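You operate a simulated robot arm through the tools that you are given. There is no shell and no other tool.

You run a simulated two-armed robot. Do the job below in one go: nothing can be reset, and whatever is moved stays where it is left.

JOB
Swap the empty roll for red tape and wind it onto the coil.
Fine: empty roll on the free peg; whole length on; arm out with the new roll on it; turntable locked.

It is judged by the outcome, as a careful person would: the job done as asked, and still so three seconds after it is handed in. It fails if anything else is knocked over, pushed out of place, dropped, spilled or broken.

ROBOT AND FRAMES
Two 7-joint arms with fingered hands on one trunk that stands fixed in place. Base frame: the origin is at the foot of the trunk, x ahead of it, y to its left, z up; the work surface is at about z = 82.4. Lengths are in cm, angles in degrees, forces in N, time in s.
The left shoulder is at [6, 13.8, 87.2], the right one opposite. With the tool pointing down near the work surface each hand reaches from about 40 to 92 cm from the base axis, measured 20 degrees to its own side. Payload 4 kg a hand.
Tool frame (each hand has its own): the origin (TCP) lies between the finger pads and is the grasp point; the fingertips stand 3.6 cm ahead of it; z points along the fingers, y is the line along which they close. Largest opening 12 cm; the body of the gripper starts 4.2 cm behind the TCP. The gripper is a hand of 5 fingers: y runs from the thumb to the fingers, the wrist lies at [-1.5, -10.9, -20] in the tool frame, and closing takes about 1.5 s.
Orientation is told as [roll, pitch, yaw] about the base's x, y, z axes, in that order, counted from this pose: with the fingers straight down and the wrist toward the robot, the tool's x, y and z point along [0, 1, 0], [1, 0, 0] and [0, 0, -1] of the base frame.

CONTROLS
- The arms move only by the tool drive_tool. It takes "left_commands", "right_commands" or both (then of equal length, played together; a hand with none holds still); each is a list of rows, each a list of 7 numbers: the shift along the tool's x, y, z in units of 25 mm (1.0 is 25 mm), then the turn, a rotation vector about the tool's x, y, z in units of 6 degrees (1.0 is 6 degrees), then the closure, from 0 (fully open) to 1 (shut). In form: [[x, y, z, rx, ry, rz, claw], ...]. A call has 1 to 20 rows; each row shifts and turns the commanded pose from where the row before left it, along the tool's axes as they then stand. A call with a number of a shift or a turn outside -1 to 1 is refused whole. A row lasts 0.2 s, in which the tool goes at most 5 cm and 8.6 degrees; a call with a longer step from one row to the next is refused whole, and so is a gripper value outside its range. A pose out of reach is approached as far as the arm can. The call stops where the force on the tool passes 40 N (or 10 N more than at its start, if that is more) or the arm is blocked; 0.2 s more then pass. Each finger travels about 15.3 cm/s and halts on what it meets, pressing with about 32 N; the grip force reading is that of the motor and also rises with nothing between the fingers. The clock runs only during rows and for 0.2 s after the last one: add rows that do not move to give the fingers time. It gives the time, the measured TCP pose, the force on the tool (base axes), the opening and the grip force at its end, in the units of the frame above (readings bear some noise), with the torque about the TCP (base axes, N m) and any sound that the robot's microphone picked up.
- Cameras (640 x 400 px; columns grow to the right, rows downward): "scene" is now at [5.54, 2.25, 151.55]; the picture's right is [0.25, -0.97, 0.00], its down [-0.58, -0.15, -0.80] and it looks along [0.77, 0.20, -0.60] (base axes); focal length 319 px, centre (320, 200). "left" rides on the left gripper at [-6.9, -7.9, -13.1] in its tool frame; the picture's right is [-0.78, -0.29, 0.55], its down [0.55, -0.73, 0.40] and it looks along [0.29, 0.61, 0.74] (tool axes); focal length 222 px, centre (320, 200). "right" rides on the right gripper at [6.9, -7.9, -13.1] in its tool frame; the picture's right is [-0.78, 0.29, -0.55], its down [-0.55, -0.73, 0.40] and it looks along [-0.29, 0.61, 0.74] (tool axes); focal length 222 px, centre (320, 200). There is no depth. A picture from a camera that has moved, and an enlarged one, comes with that camera's place and axes in the base frame and with its lens.
- camera(camera): a new picture of that camera. It takes no simulated time.
- slide_trunk(by): slides the trunk up (or, below 0, down) by that many cm; the arms and the scene camera ride with it, the base frame stays. It gives what a move gives, with no picture.
- set_grasp(shape, hand): the hand has 5 fingers and takes this shape, open, in about a second: jaw (thumb against the fingers, like two jaws); tri (thumb and two fingers); tip (a fingertip pinch); poke (one finger out to press); point (the index stretched); flat (the hand flat); cup (the hand cupped); fist (a fist). The gripper value then closes the fingers along that shape, each until it touches; the sizes above hold for jaw. It gives what a move gives, with no picture.
- turn_head(pan, tilt): turns the head with the scene camera to pan (to the left, within 86 degrees either way) and tilt (down, from -29 to 69), counted from straight ahead of the robot. It gives what a move gives.
- enlarge(camera, box): a new picture of the part [left, top, right, bottom] of that camera's present view, enlarged. It takes no simulated time.
- close_job(): hands the job in; it is judged then, once.

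Nothing tells you positions but the pictures and the camera data. Unless the task says otherwise, let go and move clear before handing in.

The tools are called by a JSON object that holds its "method" and its "body". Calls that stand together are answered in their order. drive_tool: Moves the arms, as the interface text tells. Its arguments: {"type":"object","properties":{"left_commands":{"type":"array","items":{"type":"array","items":{"type":"number"}}},"right_commands":{"type":"array","items":{"type":"array","items":{"type":"number"}}}},"required":[]} The other tools are called the same way: slide_trunk (by) slides the trunk up or down; set_grasp (shape, hand) gives the hand a shape; turn_head (pan, tilt) turns the head that bears the scene camera; camera (camera) takes a picture; enlarge (camera, box) takes an enlarged picture of a part of a camera's view; close_job () hands the job in.

At the start:

```text
time: 0.0
left_eef_pos: [43.94, 43.87, 122.55]
left_ee_rot: [0.1, 0.0, 0.0]
left_force: [0.3, 0.2, -0.2]
left_moment: [-0.02, -0.02, -0.02]
left_gripper_width: 11.95
left_grip_force: 0.0
left_shape: jaw
right_eef_pos: [63.6, -3.09, 120.68]
right_ee_rot: [0.1, 0.0, 0.0]
right_force: [0.2, 0.0, -0.4]
right_moment: [0.01, -0.02, 0.01]
right_gripper_width: 12.01
right_grip_force: 0.1
right_shape: jaw
trunk travel left (down, up): [-45.0, 14.0]
head pan, tilt: [14.5, 36.9]
```

scene: 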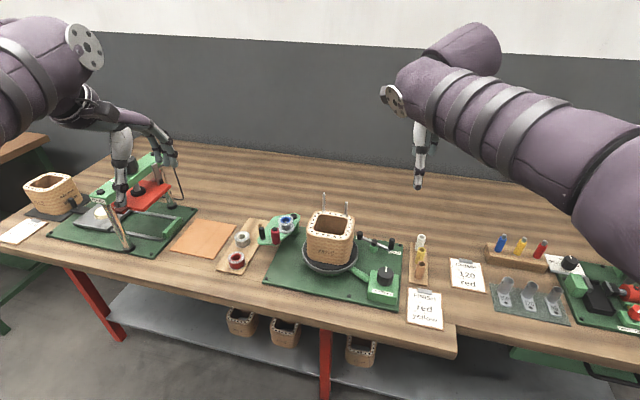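
right: 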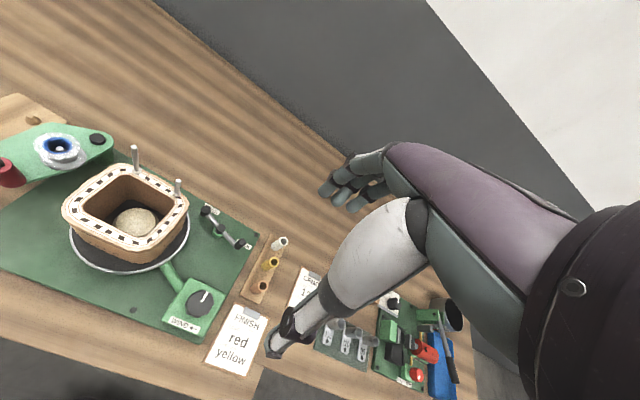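
left: 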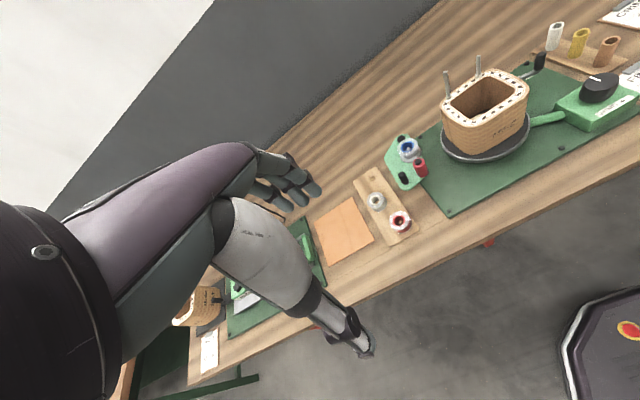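

I see a taping station with a green base, a coil on a turntable, a green arm with a blue-ish roll on it, a wooden rack with two rolls, and a knob box. I'll look closer before moving anything.

{"method": "enlarge", "body": {"camera": "scene", "box": [210, 180, 340, 290]}}

{"method": "enlarge", "body": {"camera": "scene", "box": [320, 190, 480, 330]}}

{"method": "enlarge", "body": {"camera": "left", "box": [330, 60, 560, 260]}}

{"method": "enlarge", "body": {"camera": "right", "box": [0, 90, 260, 370]}}

```text
3.64 times, centred on (275, 235) of scene
camera zoom: at [5.54, 2.25, 151.55], right [0.25, -0.97, 0.0], down [-0.58, -0.15, -0.8], along [0.77, 0.2, -0.6], focal length 1160 px, centre (484, 73)
```

zoom: 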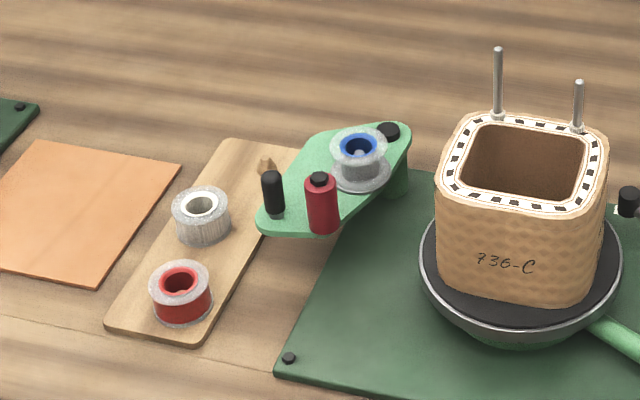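

```text
2.86 times, centred on (400, 260) of scene
camera zoom: at [5.54, 2.25, 151.55], right [0.25, -0.97, 0.0], down [-0.58, -0.15, -0.8], along [0.77, 0.2, -0.6], focal length 911 px, centre (91, 29)
```

zoom: 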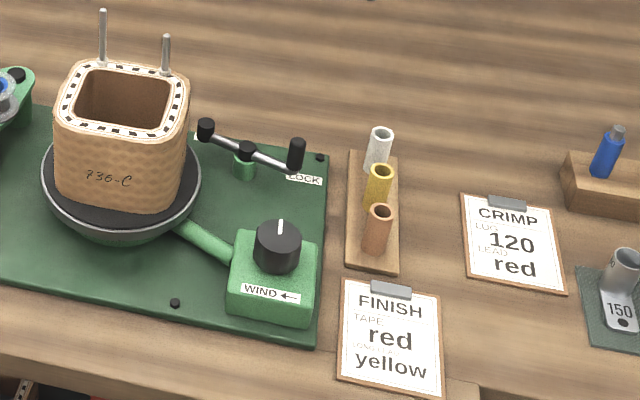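

```text
2.00 times, centred on (445, 160) of left
camera zoom: at [35.95, 36.88, 135.59], right [-0.29, -0.78, -0.55], down [-0.73, 0.55, -0.4], along [0.61, 0.29, -0.74], focal length 444 px, centre (70, 280)
```

zoom: 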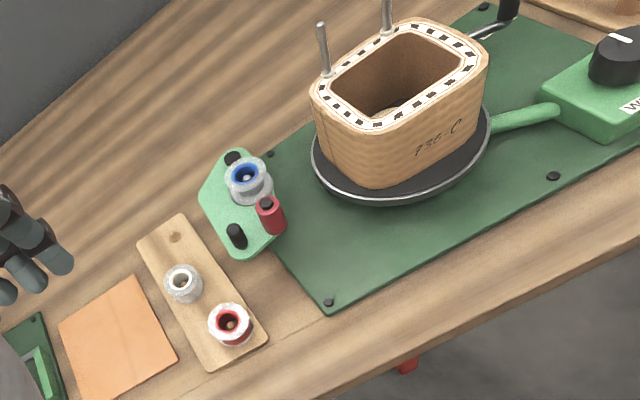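

```text
1.43 times, centred on (130, 230) of right
camera zoom: at [55.8, 3.87, 133.75], right [0.29, -0.78, 0.55], down [-0.73, -0.55, -0.4], along [0.61, -0.29, -0.74], focal length 317 px, centre (591, 157)
```

zoom: 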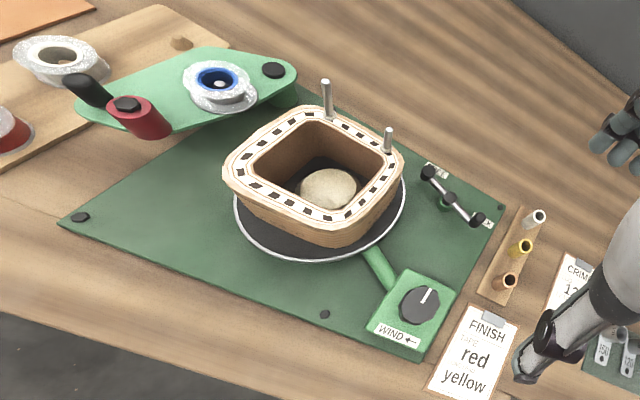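

The station's parts are clear in outline; now I enlarge the lock lever, the knob box, and the arm to read labels and find out how they work.

{"method": "enlarge", "body": {"camera": "scene", "box": [350, 220, 410, 258]}}

{"method": "enlarge", "body": {"camera": "right", "box": [150, 190, 270, 265]}}

{"method": "enlarge", "body": {"camera": "right", "box": [130, 250, 270, 338]}}

{"method": "enlarge", "body": {"camera": "right", "box": [0, 100, 160, 200]}}

{"method": "enlarge", "body": {"camera": "left", "box": [345, 125, 465, 245]}}

{"method": "enlarge", "body": {"camera": "scene", "box": [350, 255, 450, 330]}}

```text
10.53 times, centred on (380, 239) of scene
camera zoom: at [5.54, 2.25, 151.55], right [0.25, -0.97, 0.0], down [-0.58, -0.15, -0.8], along [0.77, 0.2, -0.6], focal length 3358 px, centre (-312, -210)
```

zoom: 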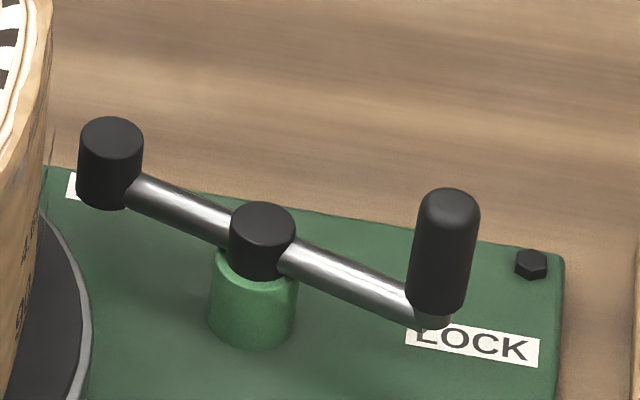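

```text
5.33 times, centred on (210, 228) of right
camera zoom: at [55.8, 3.87, 133.75], right [0.29, -0.78, 0.55], down [-0.73, -0.55, -0.4], along [0.61, -0.29, -0.74], focal length 1185 px, centre (907, 53)
```

zoom: 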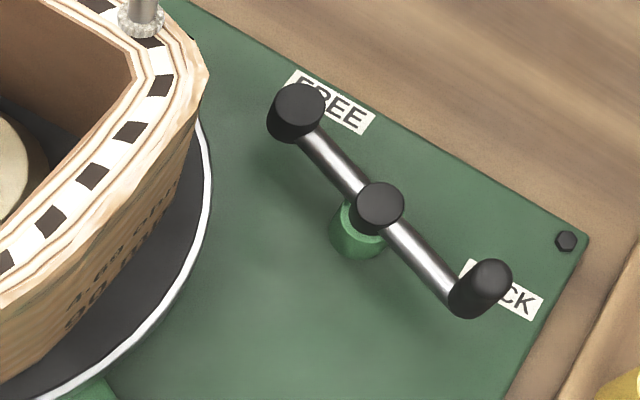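

```text
4.55 times, centred on (200, 294) of right
camera zoom: at [55.8, 3.87, 133.75], right [0.29, -0.78, 0.55], down [-0.73, -0.55, -0.4], along [0.61, -0.29, -0.74], focal length 1010 px, centre (866, -227)
```

zoom: 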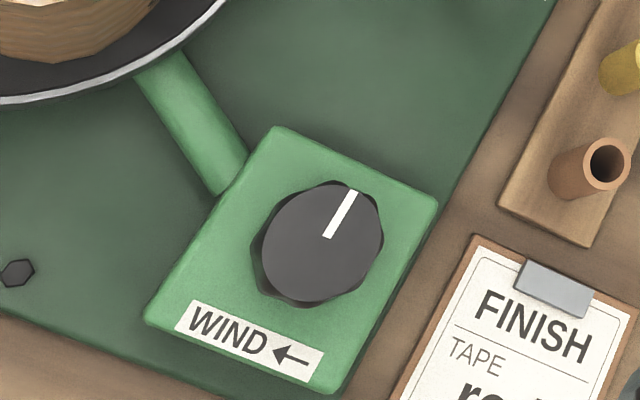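

```text
4.00 times, centred on (80, 150) of right
camera zoom: at [55.8, 3.87, 133.75], right [0.29, -0.78, 0.55], down [-0.73, -0.55, -0.4], along [0.61, -0.29, -0.74], focal length 888 px, centre (1280, 400)
```

zoom: 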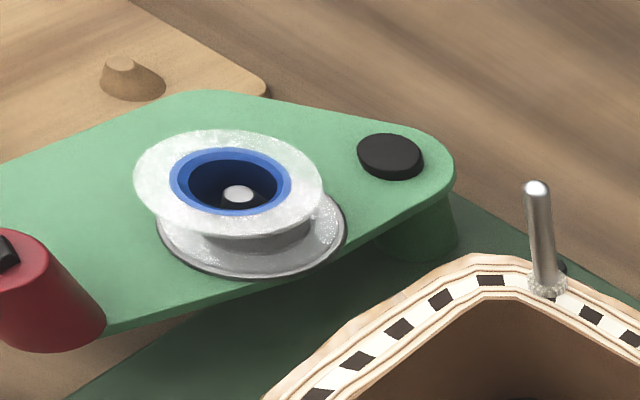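

```text
3.33 times, centred on (405, 185) of left
camera zoom: at [35.95, 36.88, 135.59], right [-0.29, -0.78, -0.55], down [-0.73, 0.55, -0.4], along [0.61, 0.29, -0.74], focal length 740 px, centre (37, 250)
```

zoom: 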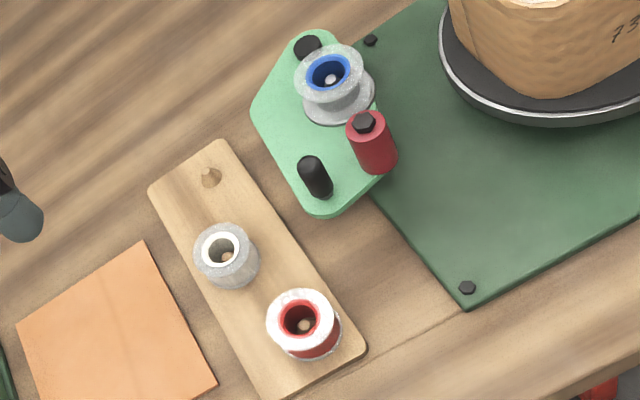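

```text
5.33 times, centred on (400, 292) of scene
camera zoom: at [5.54, 2.25, 151.55], right [0.25, -0.97, 0.0], down [-0.58, -0.15, -0.8], along [0.77, 0.2, -0.6], focal length 1701 px, centre (-107, -293)
```

zoom: 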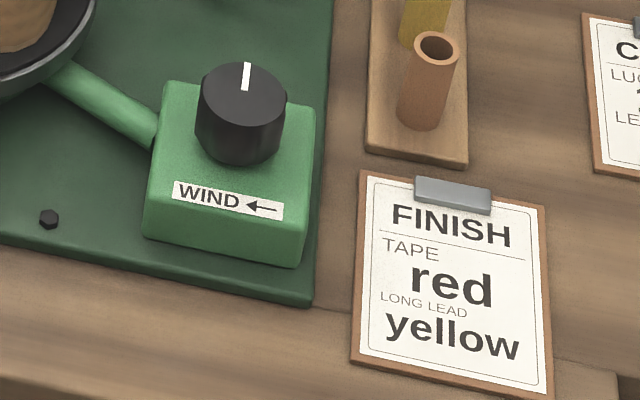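

The turntable is at LOCK now, and the rolls are flanged spools. Before planning the grasps I'll look at the hands.

{"method": "enlarge", "body": {"camera": "scene", "box": [40, 60, 220, 260]}}

{"method": "enlarge", "body": {"camera": "left", "box": [180, 120, 420, 370]}}

{"method": "enlarge", "body": {"camera": "scene", "box": [360, 60, 480, 200]}}

```text
2.00 times, centred on (130, 160) of scene
camera zoom: at [5.54, 2.25, 151.55], right [0.25, -0.97, 0.0], down [-0.58, -0.15, -0.8], along [0.77, 0.2, -0.6], focal length 638 px, centre (700, 280)
```

zoom: 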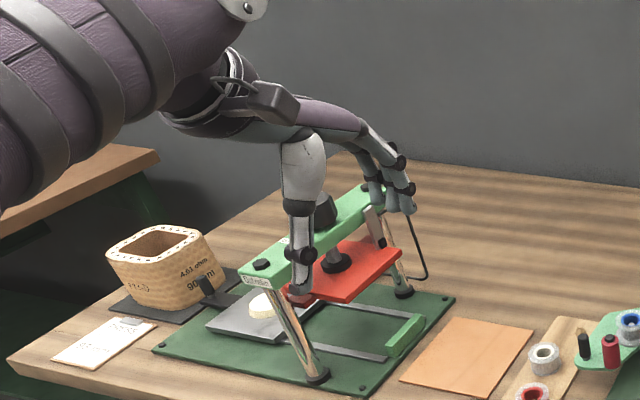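

```text
1.60 times, centred on (300, 245) of left
camera zoom: at [35.95, 36.88, 135.59], right [-0.29, -0.78, -0.55], down [-0.73, 0.55, -0.4], along [0.61, 0.29, -0.74], focal length 355 px, centre (352, 128)
```

zoom: 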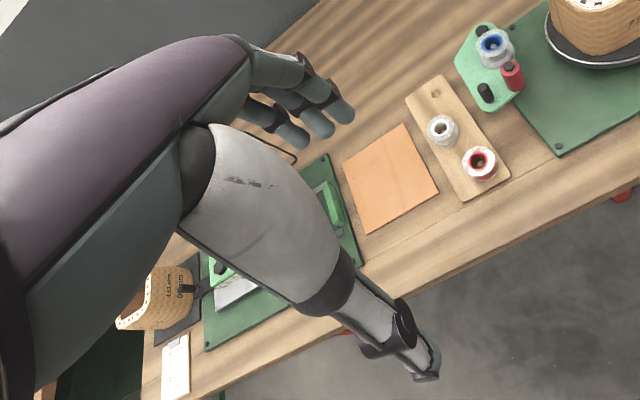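

```text
2.86 times, centred on (420, 130) of scene
camera zoom: at [5.54, 2.25, 151.55], right [0.25, -0.97, 0.0], down [-0.58, -0.15, -0.8], along [0.77, 0.2, -0.6], focal length 911 px, centre (34, 400)
```

zoom: 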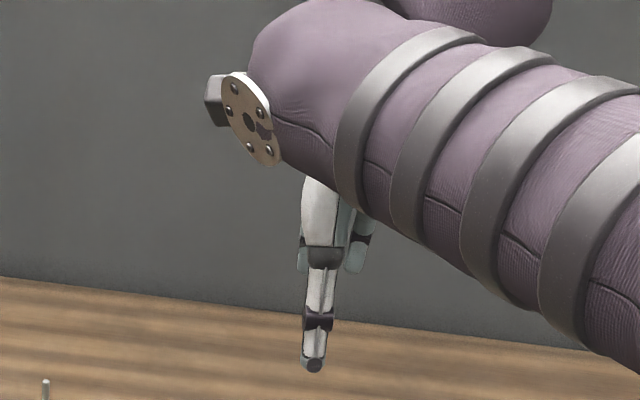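

The hands are thumb-against-fingers and I will likely grasp spools from above with the left hand. I'll enlarge key parts for accurate triangulation.

{"method": "enlarge", "body": {"camera": "scene", "box": [222, 222, 286, 274]}}

{"method": "enlarge", "body": {"camera": "scene", "box": [250, 205, 314, 250]}}

{"method": "enlarge", "body": {"camera": "left", "box": [350, 165, 430, 240]}}

{"method": "enlarge", "body": {"camera": "left", "box": [378, 125, 442, 195]}}

{"method": "enlarge", "body": {"camera": "right", "box": [0, 90, 120, 190]}}

```text
7.69 times, centred on (254, 248) of scene
camera zoom: at [5.54, 2.25, 151.55], right [0.25, -0.97, 0.0], down [-0.58, -0.15, -0.8], along [0.77, 0.2, -0.6], focal length 2454 px, centre (828, -169)
```

zoom: 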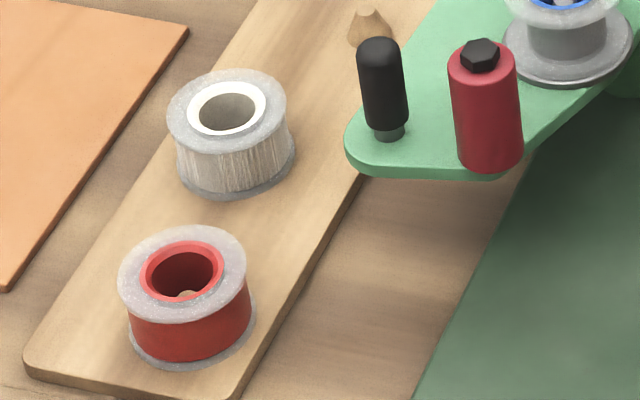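

```text
8.89 times, centred on (282, 228) of scene
camera zoom: at [5.54, 2.25, 151.55], right [0.25, -0.97, 0.0], down [-0.58, -0.15, -0.8], along [0.77, 0.2, -0.6], focal length 2835 px, centre (658, -44)
```

zoom: 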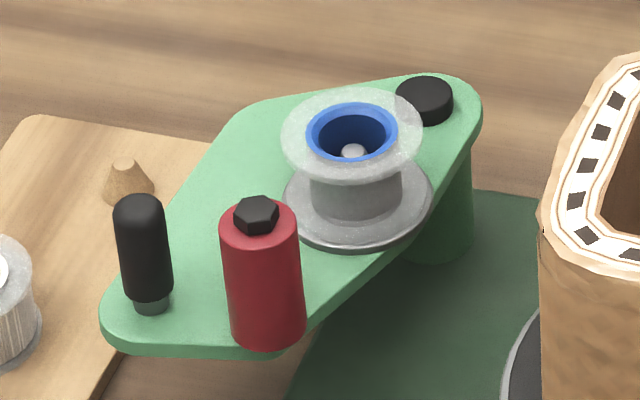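

```text
5.33 times, centred on (390, 202) of left
camera zoom: at [35.95, 36.88, 135.59], right [-0.29, -0.78, -0.55], down [-0.73, 0.55, -0.4], along [0.61, 0.29, -0.74], focal length 1185 px, centre (-53, 187)
```

zoom: 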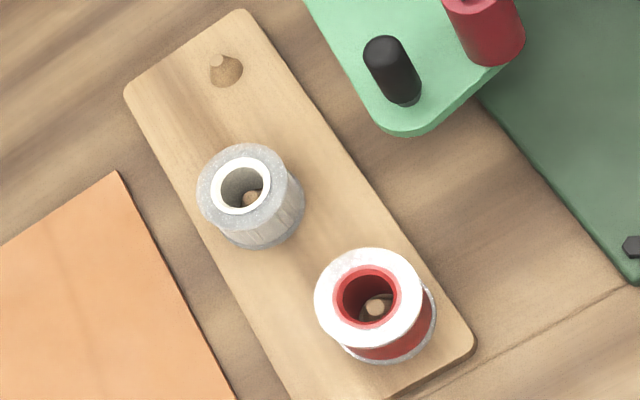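

```text
5.71 times, centred on (410, 160) of left
camera zoom: at [35.95, 36.88, 135.59], right [-0.29, -0.78, -0.55], down [-0.73, 0.55, -0.4], along [0.61, 0.29, -0.74], focal length 1269 px, centre (-194, 429)
```

zoom: 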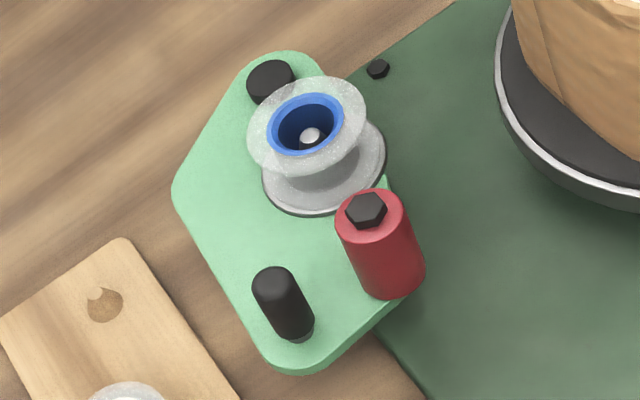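

```text
4.00 times, centred on (60, 140) of right
camera zoom: at [55.8, 3.87, 133.75], right [0.29, -0.78, 0.55], down [-0.73, -0.55, -0.4], along [0.61, -0.29, -0.74], focal length 888 px, centre (1360, 440)
```

zoom: 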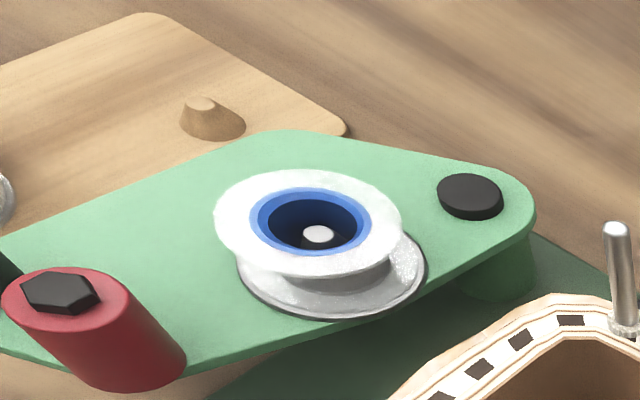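

I've triangulated the main parts: red roll top about (58.7, 39.9, 86.1), empty roll top about (70.2, 29.1, 92.4), free peg about (74.9, 39.8, 84.8), arm pivot about (75.3, 28.4). Next I check a narrower three-finger shape on the left hand.

{"method": "set_grasp", "body": {"shape": "tri", "hand": "left"}}

{"method": "enlarge", "body": {"camera": "scene", "box": [80, 80, 200, 220]}}

{"method": "camera", "body": {"camera": "left"}}

```text
time: 0.9
left_eef_pos: [44.07, 43.88, 122.37]
left_ee_rot: [0.0, 0.0, -0.1]
left_force: [0.4, 0.7, 0.7]
left_moment: [-0.01, 0.01, -0.01]
left_gripper_width: 11.96
left_grip_force: 0.0
left_shape: tri
right_eef_pos: [63.55, -3.17, 120.69]
right_ee_rot: [0.1, 0.0, -0.1]
right_force: [-0.3, -0.3, -1.2]
right_moment: [0.02, -0.02, 0.0]
right_gripper_width: 11.97
right_grip_force: 0.0
right_shape: jaw
trunk travel left (down, up): [-45.0, 14.0]
head pan, tilt: [14.5, 36.9]
```

```text
2.86 times, centred on (140, 150) of scene
camera zoom: at [5.54, 2.25, 151.55], right [0.25, -0.97, 0.0], down [-0.58, -0.15, -0.8], along [0.77, 0.2, -0.6], focal length 911 px, centre (834, 343)
```

zoom: 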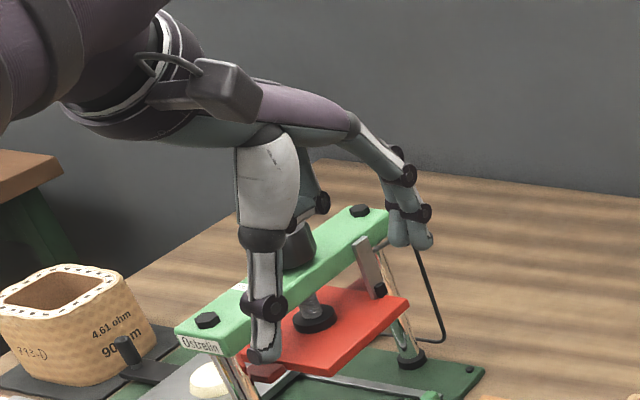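

```text
taken
camera left: at [35.94, 36.88, 135.59], right [-0.29, -0.78, -0.55], down [-0.74, 0.55, -0.4], along [0.61, 0.29, -0.74], focal length 222 px, centre (320, 200)
```

left: 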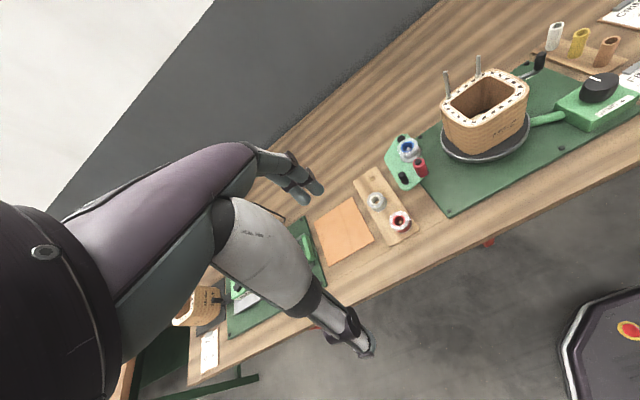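

The tri shape (thumb and two fingers) suits the spools well. I'll bring the left hand over the empty roll at a safe height, then turn it so that the fingers close across the arm.

{"method": "drive_tool", "body": {"left_commands": [[-0.49, 0.87, 0.48, 0, 0, 0, 0], [-0.49, 0.87, 0.48, 0, 0, 0, 0], [-0.49, 0.87, 0.48, 0, 0, 0, 0], [-0.49, 0.87, 0.48, 0, 0, 0, 0], [-0.49, 0.87, 0.48, 0, 0, 0, 0], [-0.49, 0.87, 0.48, 0, 0, 0, 0], [-0.49, 0.87, 0.48, 0, 0, 0, 0], [-0.49, 0.87, 0.48, 0, 0, 0, 0], [-0.49, 0.87, 0.48, 0, 0, 0, 0], [-0.49, 0.87, 0.48, 0, 0, 0, 0], [-0.49, 0.87, 0.48, 0, 0, 0, 0], [-0.49, 0.87, 0.48, 0, 0, 0, 0]]}}

{"method": "drive_tool", "body": {"left_commands": [[0, 0, 0, 0, 0, 1, 0], [0, 0, 0, 0, 0, 1, 0], [0, 0, 0, 0, 0, 1, 0], [0, 0, 0, 0, 0, 1, 0], [0, 0, 0, 0, 0, 1, 0], [0, 0, 0, 0, 0, 1, 0], [0, 0, 0, 0, 0, 1, 0], [0, 0, 0, 0, 0, 1, 0], [0, 0, 0, 0, 0, 1, 0], [0, 0, 0, 0, 0, 1, 0], [0, 0, 0, 0, 0, 0, 0]]}}

{"method": "camera", "body": {"camera": "scene"}}

{"method": "camera", "body": {"camera": "left"}}

```text
time: 3.5
left_eef_pos: [70.2, 29.24, 107.93]
left_ee_rot: [0.1, 0.1, -0.1]
left_force: [0.3, 0.9, 0.0]
left_moment: [-0.01, 0.01, 0.01]
left_gripper_width: 11.98
left_grip_force: 0.1
left_shape: tri
right_eef_pos: [63.68, -3.05, 120.76]
right_ee_rot: [0.0, 0.0, 0.0]
right_force: [0.3, 0.7, 0.8]
right_moment: [-0.01, 0.02, 0.02]
right_gripper_width: 11.96
right_grip_force: 0.0
right_shape: jaw
trunk travel left (down, up): [-45.0, 14.0]
head pan, tilt: [14.5, 36.9]
```

```text
time: 5.9
left_eef_pos: [70.15, 29.14, 107.87]
left_ee_rot: [0.0, 0.1, -60.0]
left_force: [0.2, 0.6, 0.7]
left_moment: [0.02, 0.0, -0.02]
left_gripper_width: 12.0
left_grip_force: 0.0
left_shape: tri
right_eef_pos: [63.59, -3.14, 120.73]
right_ee_rot: [0.1, 0.1, 0.2]
right_force: [0.2, 0.5, 0.2]
right_moment: [-0.02, 0.04, 0.01]
right_gripper_width: 11.97
right_grip_force: 0.2
right_shape: jaw
trunk travel left (down, up): [-45.0, 14.0]
head pan, tilt: [14.5, 36.9]
```

```text
taken
camera scene: at [5.54, 2.24, 151.56], right [0.25, -0.97, 0.0], down [-0.58, -0.15, -0.8], along [0.77, 0.2, -0.6], focal length 319 px, centre (320, 200)
```

scene: 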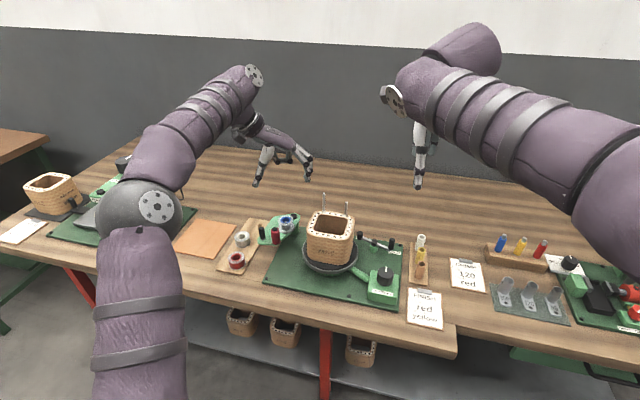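

```text
taken
camera left: at [60.05, 32.59, 121.18], right [-0.83, -0.14, -0.55], down [0.11, 0.91, -0.4], along [0.55, -0.39, -0.74], focal length 222 px, centre (320, 200)
```

left: 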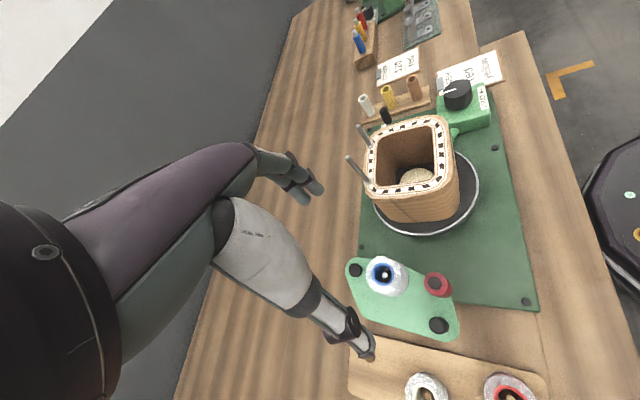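

The left hand hovers above the empty roll with yaw -60. I look closely at the fingers to check their lateral spread and alignment.

{"method": "enlarge", "body": {"camera": "scene", "box": [225, 100, 345, 250]}}

{"method": "enlarge", "body": {"camera": "left", "box": [240, 130, 480, 370]}}

{"method": "enlarge", "body": {"camera": "right", "box": [0, 0, 320, 200]}}

```text
2.67 times, centred on (285, 175) of scene
camera zoom: at [5.54, 2.24, 151.56], right [0.25, -0.97, 0.0], down [-0.58, -0.15, -0.8], along [0.77, 0.2, -0.6], focal length 851 px, centre (413, 267)
```

zoom: 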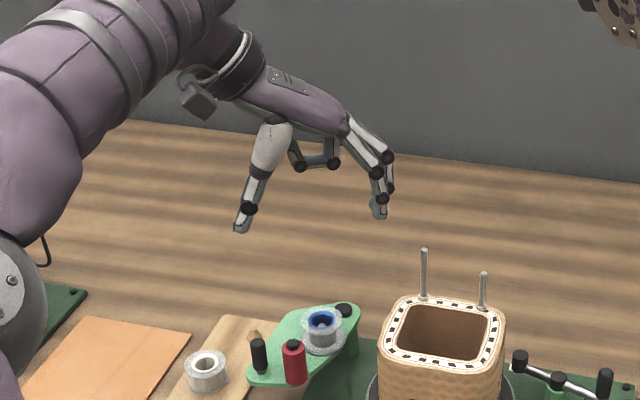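

```text
1.67 times, centred on (360, 250) of left
camera zoom: at [60.05, 32.59, 121.18], right [-0.83, -0.14, -0.55], down [0.11, 0.91, -0.4], along [0.55, -0.39, -0.74], focal length 370 px, centre (253, 117)
```

zoom: 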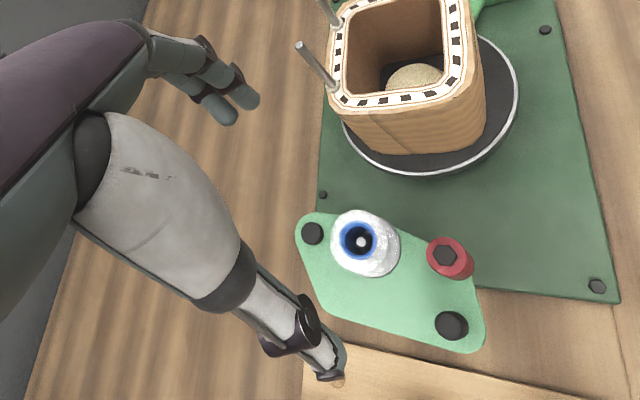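

```text
2.00 times, centred on (160, 100) of right
camera zoom: at [55.79, 3.86, 133.75], right [0.29, -0.78, 0.55], down [-0.73, -0.55, -0.4], along [0.61, -0.29, -0.74], focal length 444 px, centre (640, 400)
```

zoom: 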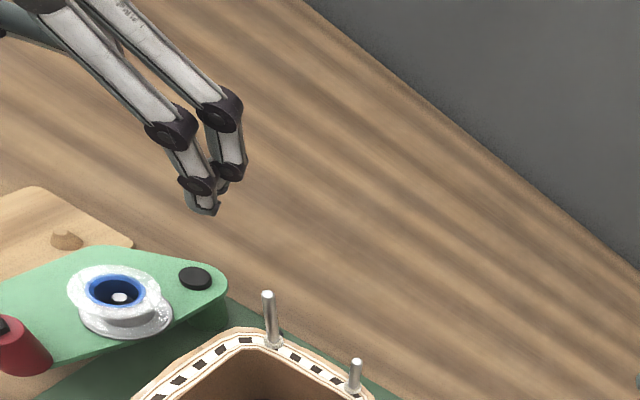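

The two opposed fingers sit about ±1.2 cm beside the TCP axis, so they fit between the pivot bolt and roller. I'll turn a bit more to yaw -75, half close, and descend partway for a check.

{"method": "drive_tool", "body": {"left_commands": [[0, 0, 0.4, 0, 0, 1, 0.2], [0, 0, 0.8, 0, 0, 1, 0.4], [0, 0, 0.8, 0, 0, 0.5, 0.4], [0, 0, 0.8, 0, 0, 0, 0.4], [0, 0, 0.8, 0, 0, 0, 0.4], [0, 0, 0, 0, 0, 0, 0.4], [0, 0, 0, 0, 0, 0, 0.4]]}}

{"method": "enlarge", "body": {"camera": "scene", "box": [235, 150, 335, 250]}}

{"method": "enlarge", "body": {"camera": "left", "box": [240, 130, 480, 370]}}

{"method": "enlarge", "body": {"camera": "right", "box": [0, 40, 240, 200]}}

```text
time: 7.5
left_eef_pos: [70.17, 29.25, 98.96]
left_ee_rot: [0.0, -0.1, -75.0]
left_force: [0.6, 0.9, 0.6]
left_moment: [0.03, 0.01, -0.03]
left_gripper_width: 7.22
left_grip_force: 0.1
left_shape: tri
right_eef_pos: [63.66, -3.12, 120.77]
right_ee_rot: [0.0, 0.0, 0.0]
right_force: [0.0, 0.3, 0.2]
right_moment: [-0.01, -0.02, 0.03]
right_gripper_width: 11.99
right_grip_force: 0.0
right_shape: jaw
trunk travel left (down, up): [-45.0, 14.0]
head pan, tilt: [14.5, 36.9]
```

```text
4.00 times, centred on (285, 200) of scene
camera zoom: at [5.56, 2.25, 151.55], right [0.25, -0.97, 0.0], down [-0.58, -0.15, -0.8], along [0.77, 0.2, -0.6], focal length 1276 px, centre (460, 200)
```

zoom: 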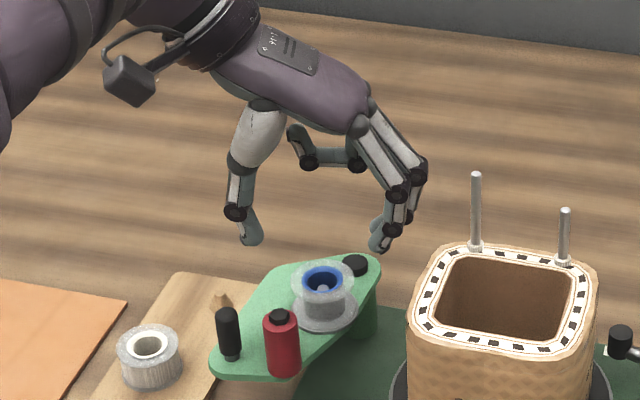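

```text
1.67 times, centred on (360, 250) of left
camera zoom: at [61.31, 35.0, 112.15], right [-0.83, 0.08, -0.55], down [0.34, 0.85, -0.4], along [0.44, -0.52, -0.74], focal length 370 px, centre (253, 117)
```

zoom: 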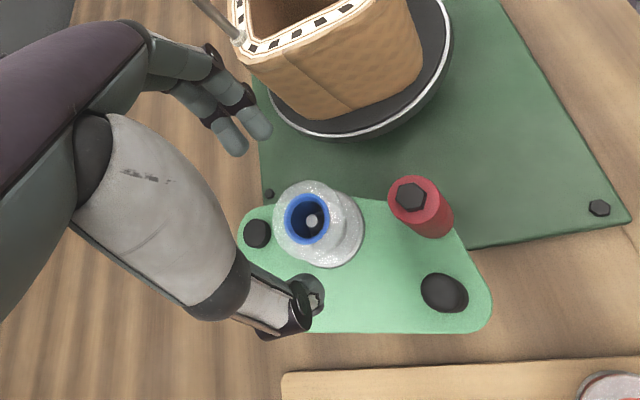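

```text
2.50 times, centred on (120, 120) of right
camera zoom: at [55.81, 3.87, 133.74], right [0.29, -0.78, 0.55], down [-0.73, -0.55, -0.4], along [0.61, -0.29, -0.74], focal length 555 px, centre (820, 400)
```

zoom: 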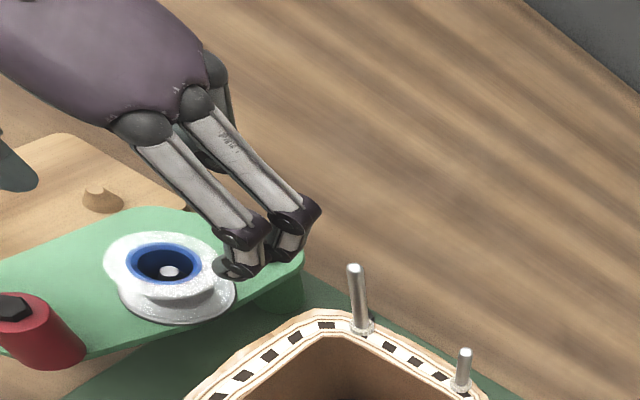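

The hand is centred over the empty roll with clearances on both sides. I descend close to the arm plate and check before closing.

{"method": "drive_tool", "body": {"left_commands": [[0, 0, 0.5, 0, 0, 0, 0.4], [0, 0, 0.5, 0, 0, 0, 0.4], [0, 0, 0.5, 0, 0, 0, 0.4], [0, 0, 0.48, 0, 0, 0, 0.4], [0, 0, 0, 0, 0, 0, 0.4]]}}

{"method": "enlarge", "body": {"camera": "scene", "box": [245, 185, 325, 250]}}

{"method": "enlarge", "body": {"camera": "left", "box": [240, 130, 480, 370]}}

{"method": "enlarge", "body": {"camera": "right", "box": [0, 60, 180, 190]}}

```text
time: 8.7
left_eef_pos: [70.19, 29.21, 93.96]
left_ee_rot: [0.0, 0.0, -75.0]
left_force: [0.6, 0.3, -0.4]
left_moment: [0.01, -0.03, -0.02]
left_gripper_width: 7.23
left_grip_force: 0.1
left_shape: tri
right_eef_pos: [63.62, -3.11, 120.78]
right_ee_rot: [0.0, 0.1, 0.1]
right_force: [-1.1, 0.1, -0.3]
right_moment: [-0.04, -0.05, 0.01]
right_gripper_width: 12.02
right_grip_force: 0.0
right_shape: jaw
trunk travel left (down, up): [-45.0, 14.0]
head pan, tilt: [14.5, 36.9]
```

```text
6.15 times, centred on (285, 218) of scene
camera zoom: at [5.55, 2.25, 151.55], right [0.25, -0.97, 0.0], down [-0.58, -0.15, -0.8], along [0.77, 0.2, -0.6], focal length 1963 px, centre (535, 92)
```

zoom: 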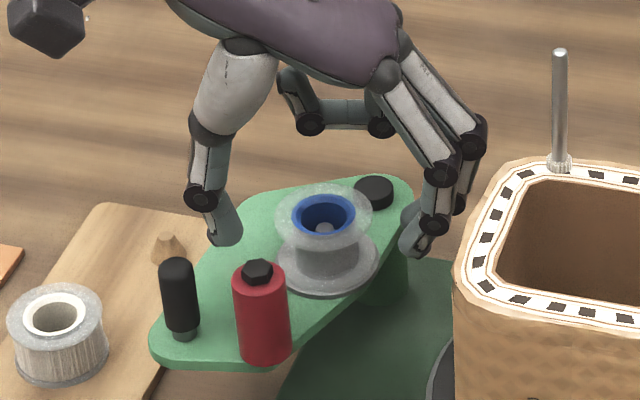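

```text
1.67 times, centred on (360, 250) of left
camera zoom: at [61.29, 35.01, 107.16], right [-0.83, 0.08, -0.55], down [0.34, 0.85, -0.4], along [0.43, -0.52, -0.74], focal length 370 px, centre (253, 117)
```

zoom: 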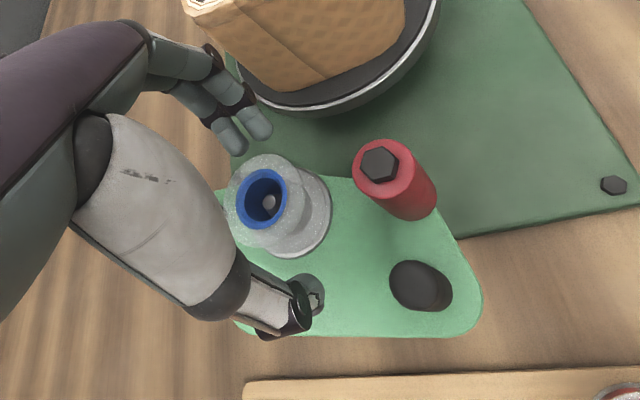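

```text
3.08 times, centred on (90, 125) of right
camera zoom: at [55.81, 3.86, 133.75], right [0.29, -0.78, 0.55], down [-0.73, -0.55, -0.4], along [0.61, -0.29, -0.74], focal length 684 px, centre (1028, 431)
```

zoom: 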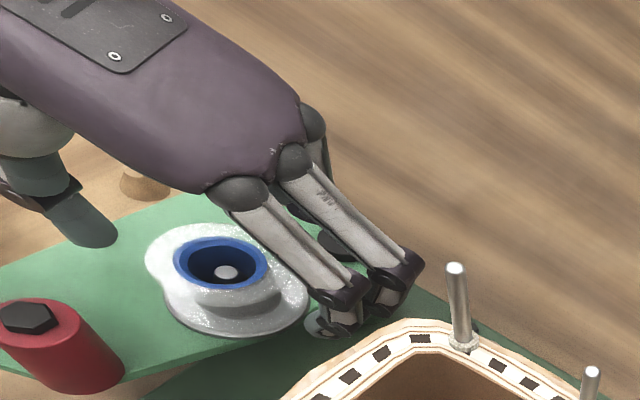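

Clearances look right; I lower a touch and close on the empty roll.

{"method": "drive_tool", "body": {"left_commands": [[0, 0, 0.1, 0, 0, 0, 0.4], [0, 0, 0, 0, 0, 0, 0.5], [0, 0, 0, 0, 0, 0, 0.55], [0, 0, 0, 0, 0, 0, 0.6], [0, 0, 0, 0, 0, 0, 0.65], [0, 0, 0, 0, 0, 0, 0.75], [0, 0, 0, 0, 0, 0, 0.85], [0, 0, 0, 0, 0, 0, 1], [0, 0, 0, 0, 0, 0, 1], [0, 0, 0, 0, 0, 0, 1]]}}

{"method": "enlarge", "body": {"camera": "scene", "box": [245, 185, 325, 250]}}

{"method": "enlarge", "body": {"camera": "left", "box": [240, 130, 480, 370]}}

{"method": "enlarge", "body": {"camera": "right", "box": [0, 60, 180, 190]}}

```text
time: 10.9
left_eef_pos: [70.19, 29.26, 93.68]
left_ee_rot: [-0.1, 0.0, -75.0]
left_force: [0.1, 0.2, 0.5]
left_moment: [-0.02, 0.01, 0.01]
left_gripper_width: 3.47
left_grip_force: 31.7
left_shape: tri
right_eef_pos: [63.57, -3.03, 120.81]
right_ee_rot: [0.0, 0.0, 0.1]
right_force: [-0.1, -0.8, -0.3]
right_moment: [0.01, -0.01, -0.02]
right_gripper_width: 11.98
right_grip_force: 0.0
right_shape: jaw
trunk travel left (down, up): [-45.0, 14.0]
head pan, tilt: [14.5, 36.9]
```

```text
6.15 times, centred on (285, 218) of scene
camera zoom: at [5.56, 2.25, 151.55], right [0.25, -0.97, 0.0], down [-0.58, -0.15, -0.8], along [0.77, 0.2, -0.6], focal length 1963 px, centre (535, 92)
```

zoom: 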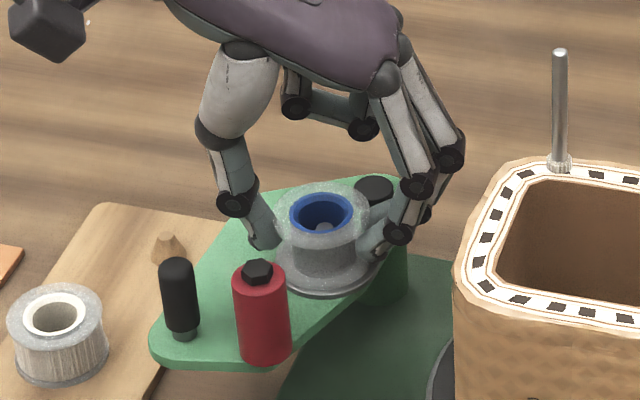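

```text
1.67 times, centred on (360, 250) of left
camera zoom: at [61.29, 35.01, 106.96], right [-0.83, 0.08, -0.55], down [0.34, 0.85, -0.4], along [0.44, -0.52, -0.74], focal length 370 px, centre (253, 117)
```

zoom: 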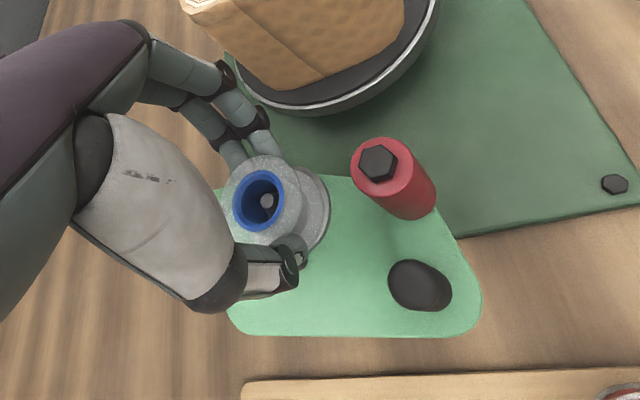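

```text
3.08 times, centred on (90, 125) of right
camera zoom: at [55.81, 3.87, 133.74], right [0.29, -0.78, 0.55], down [-0.73, -0.55, -0.4], along [0.61, -0.29, -0.74], focal length 684 px, centre (1028, 431)
```

zoom: 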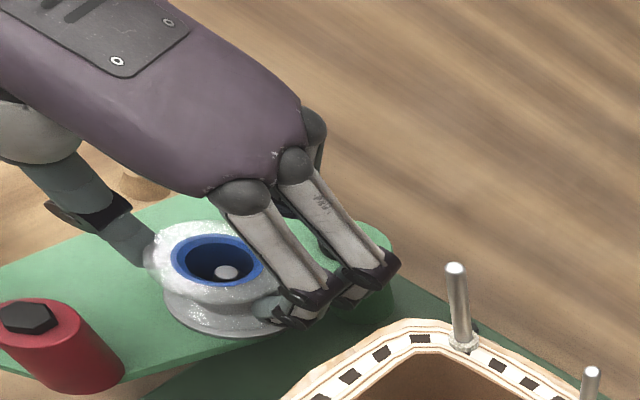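

The fingertips hold the hub under the top flange. I lift slowly straight up and check that the roll comes off the spindle.

{"method": "drive_tool", "body": {"left_commands": [[0, 0, -0.2, 0, 0, 0, 1], [0, 0, -0.3, 0, 0, 0, 1], [0, 0, -0.4, 0, 0, 0, 1], [0, 0, -0.4, 0, 0, 0, 1], [0, 0, -0.4, 0, 0, 0, 1], [0, 0, -0.4, 0, 0, 0, 1], [0, 0, -0.4, 0, 0, 0, 1], [0, 0, -0.4, 0, 0, 0, 1], [0, 0, 0, 0, 0, 0, 1]]}}

{"method": "enlarge", "body": {"camera": "scene", "box": [235, 165, 335, 250]}}

{"method": "enlarge", "body": {"camera": "left", "box": [240, 130, 480, 370]}}

{"method": "enlarge", "body": {"camera": "right", "box": [0, 40, 180, 190]}}

```text
time: 12.9
left_eef_pos: [70.17, 29.22, 100.99]
left_ee_rot: [0.0, -0.1, -75.0]
left_force: [0.1, 0.1, -0.8]
left_moment: [-0.01, -0.01, 0.0]
left_gripper_width: 3.43
left_grip_force: 32.1
left_shape: tri
right_eef_pos: [63.52, -3.14, 120.74]
right_ee_rot: [0.0, 0.0, 0.0]
right_force: [0.0, 0.5, 0.4]
right_moment: [0.01, -0.01, -0.01]
right_gripper_width: 11.99
right_grip_force: 0.1
right_shape: jaw
trunk travel left (down, up): [-45.0, 14.0]
head pan, tilt: [14.5, 36.9]
```

```text
4.71 times, centred on (285, 208) of scene
camera zoom: at [5.56, 2.25, 151.55], right [0.25, -0.97, 0.0], down [-0.58, -0.15, -0.8], along [0.77, 0.2, -0.6], focal length 1501 px, centre (485, 165)
```

zoom: 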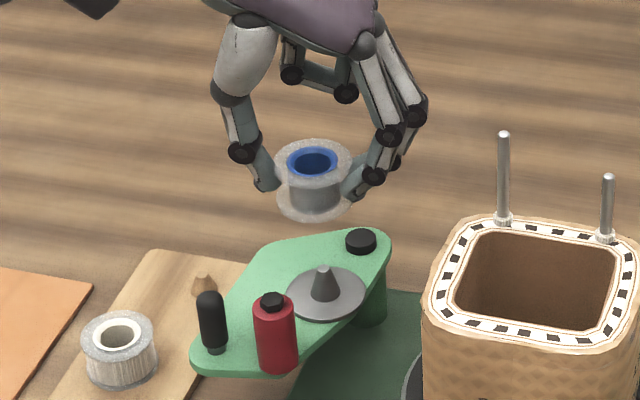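

```text
1.67 times, centred on (360, 250) of left
camera zoom: at [61.29, 35.03, 114.21], right [-0.83, 0.08, -0.55], down [0.34, 0.85, -0.4], along [0.44, -0.52, -0.74], focal length 370 px, centre (253, 117)
```

zoom: 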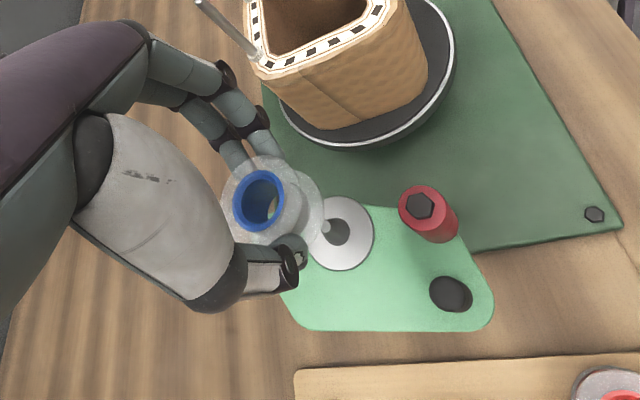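

```text
2.67 times, centred on (90, 115) of right
camera zoom: at [55.82, 3.87, 133.74], right [0.29, -0.78, 0.55], down [-0.73, -0.55, -0.4], along [0.61, -0.29, -0.74], focal length 592 px, centre (933, 427)
```

zoom: 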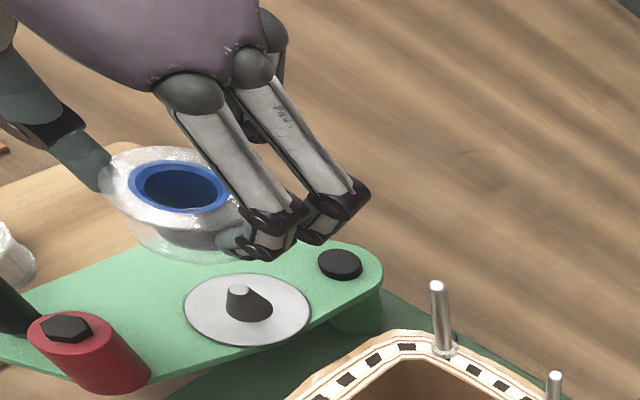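

The empty roll came off cleanly and sits level in the fingers. I turn the hand to yaw -45 for reach and carry the roll over the free peg, still high.

{"method": "drive_tool", "body": {"left_commands": [[0, 0, 0, 0, 0, -1, 1], [0, 0, 0, 0, 0, -1, 1], [0, 0, 0, 0, 0, -1, 1], [0, 0, 0, 0, 0, -1, 1], [0, 0, 0, 0, 0, -1, 1], [0.722, -0.276, 0, 0, 0, 0, 1], [0.722, -0.276, 0, 0, 0, 0, 1], [0.722, -0.276, 0, 0, 0, 0, 1], [0.722, -0.276, 0, 0, 0, 0, 1], [0.722, -0.276, 0, 0, 0, 0, 1], [0.722, -0.276, 0, 0, 0, 0, 1], [0, 0, 0, 0, 0, 0, 1]]}}

{"method": "camera", "body": {"camera": "scene"}}

{"method": "enlarge", "body": {"camera": "scene", "box": [215, 165, 315, 265]}}

{"method": "camera", "body": {"camera": "left"}}

{"method": "enlarge", "body": {"camera": "right", "box": [0, 40, 180, 190]}}

```text
time: 15.5
left_eef_pos: [74.82, 39.93, 101.12]
left_ee_rot: [0.0, 0.0, -45.0]
left_force: [-1.0, -0.3, -0.9]
left_moment: [-0.02, 0.0, 0.01]
left_gripper_width: 3.44
left_grip_force: 32.6
left_shape: tri
right_eef_pos: [63.44, -3.09, 120.81]
right_ee_rot: [0.0, 0.0, -0.1]
right_force: [-0.1, 0.2, -0.1]
right_moment: [0.04, -0.01, -0.01]
right_gripper_width: 11.99
right_grip_force: 0.0
right_shape: jaw
trunk travel left (down, up): [-45.0, 14.0]
head pan, tilt: [14.5, 36.9]
```

```text
taken
camera scene: at [5.52, 2.25, 151.56], right [0.25, -0.97, 0.0], down [-0.58, -0.15, -0.8], along [0.77, 0.2, -0.6], focal length 319 px, centre (320, 200)
```

scene: 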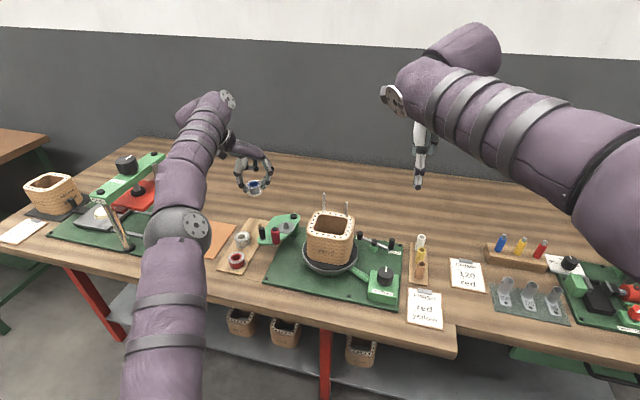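

```text
4.00 times, centred on (265, 215) of scene
camera zoom: at [5.52, 2.25, 151.56], right [0.25, -0.97, 0.0], down [-0.58, -0.15, -0.8], along [0.77, 0.2, -0.6], focal length 1276 px, centre (540, 140)
```

zoom: 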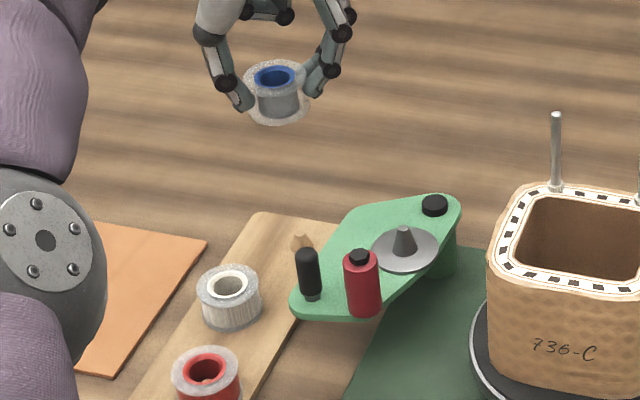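

```text
taken
camera left: at [64.21, 40.55, 114.32], right [-0.76, -0.35, -0.55], down [-0.13, 0.91, -0.4], along [0.64, -0.23, -0.74], focal length 222 px, centre (320, 200)
```

left: 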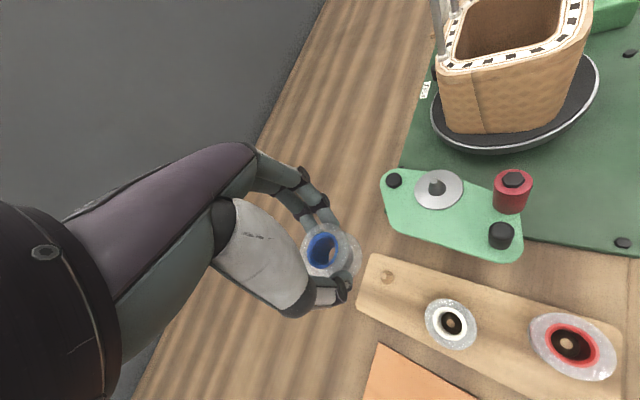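

```text
2.67 times, centred on (90, 115) of right
camera zoom: at [55.77, 3.87, 133.76], right [0.29, -0.78, 0.55], down [-0.73, -0.55, -0.4], along [0.61, -0.29, -0.74], focal length 592 px, centre (933, 427)
```

zoom: 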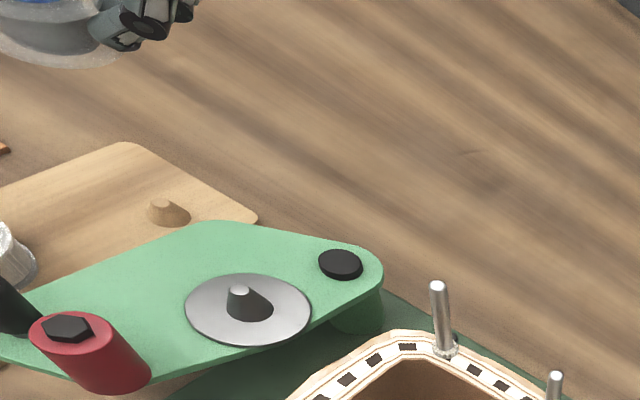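

The roll hangs over the peg area; I enlarge the peg from the left wrist camera and scene camera to fix its exact place before lowering.

{"method": "enlarge", "body": {"camera": "left", "box": [350, 250, 430, 300]}}

{"method": "enlarge", "body": {"camera": "scene", "box": [260, 205, 310, 240]}}

{"method": "enlarge", "body": {"camera": "scene", "box": [225, 165, 285, 205]}}

{"method": "enlarge", "body": {"camera": "left", "box": [270, 200, 380, 310]}}

```text
8.00 times, centred on (390, 275) of left
camera zoom: at [64.21, 40.55, 114.32], right [-0.76, -0.35, -0.55], down [-0.13, 0.91, -0.4], along [0.64, -0.23, -0.74], focal length 1777 px, centre (-240, -400)
```

zoom: 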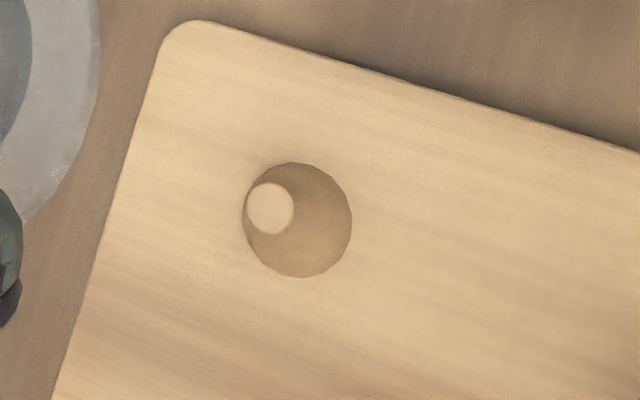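

```text
11.43 times, centred on (285, 222) of scene
camera zoom: at [5.52, 2.25, 151.56], right [0.25, -0.97, 0.0], down [-0.58, -0.15, -0.8], along [0.77, 0.2, -0.6], focal length 3645 px, centre (720, -57)
```

zoom: 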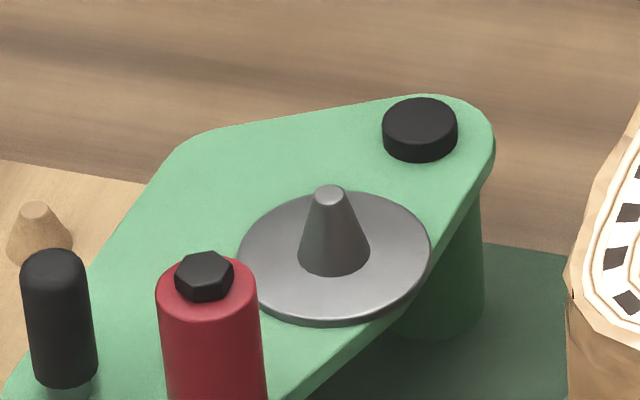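

```text
10.00 times, centred on (255, 185) of scene
camera zoom: at [5.52, 2.25, 151.56], right [0.25, -0.97, 0.0], down [-0.58, -0.15, -0.8], along [0.77, 0.2, -0.6], focal length 3190 px, centre (970, 350)
```

zoom: 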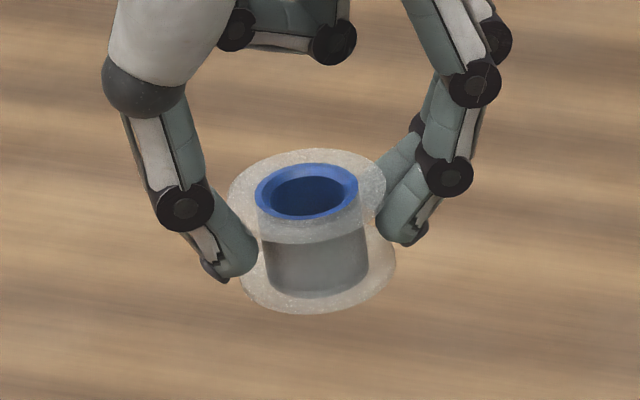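

```text
3.64 times, centred on (325, 255) of left
camera zoom: at [64.21, 40.55, 114.32], right [-0.76, -0.35, -0.55], down [-0.13, 0.91, -0.4], along [0.64, -0.23, -0.74], focal length 808 px, centre (302, 0)
```

zoom: 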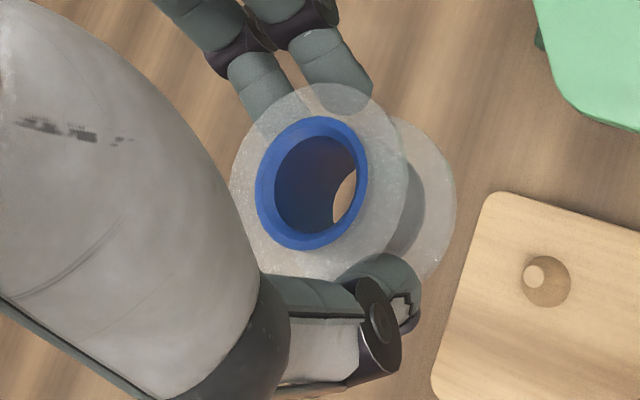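

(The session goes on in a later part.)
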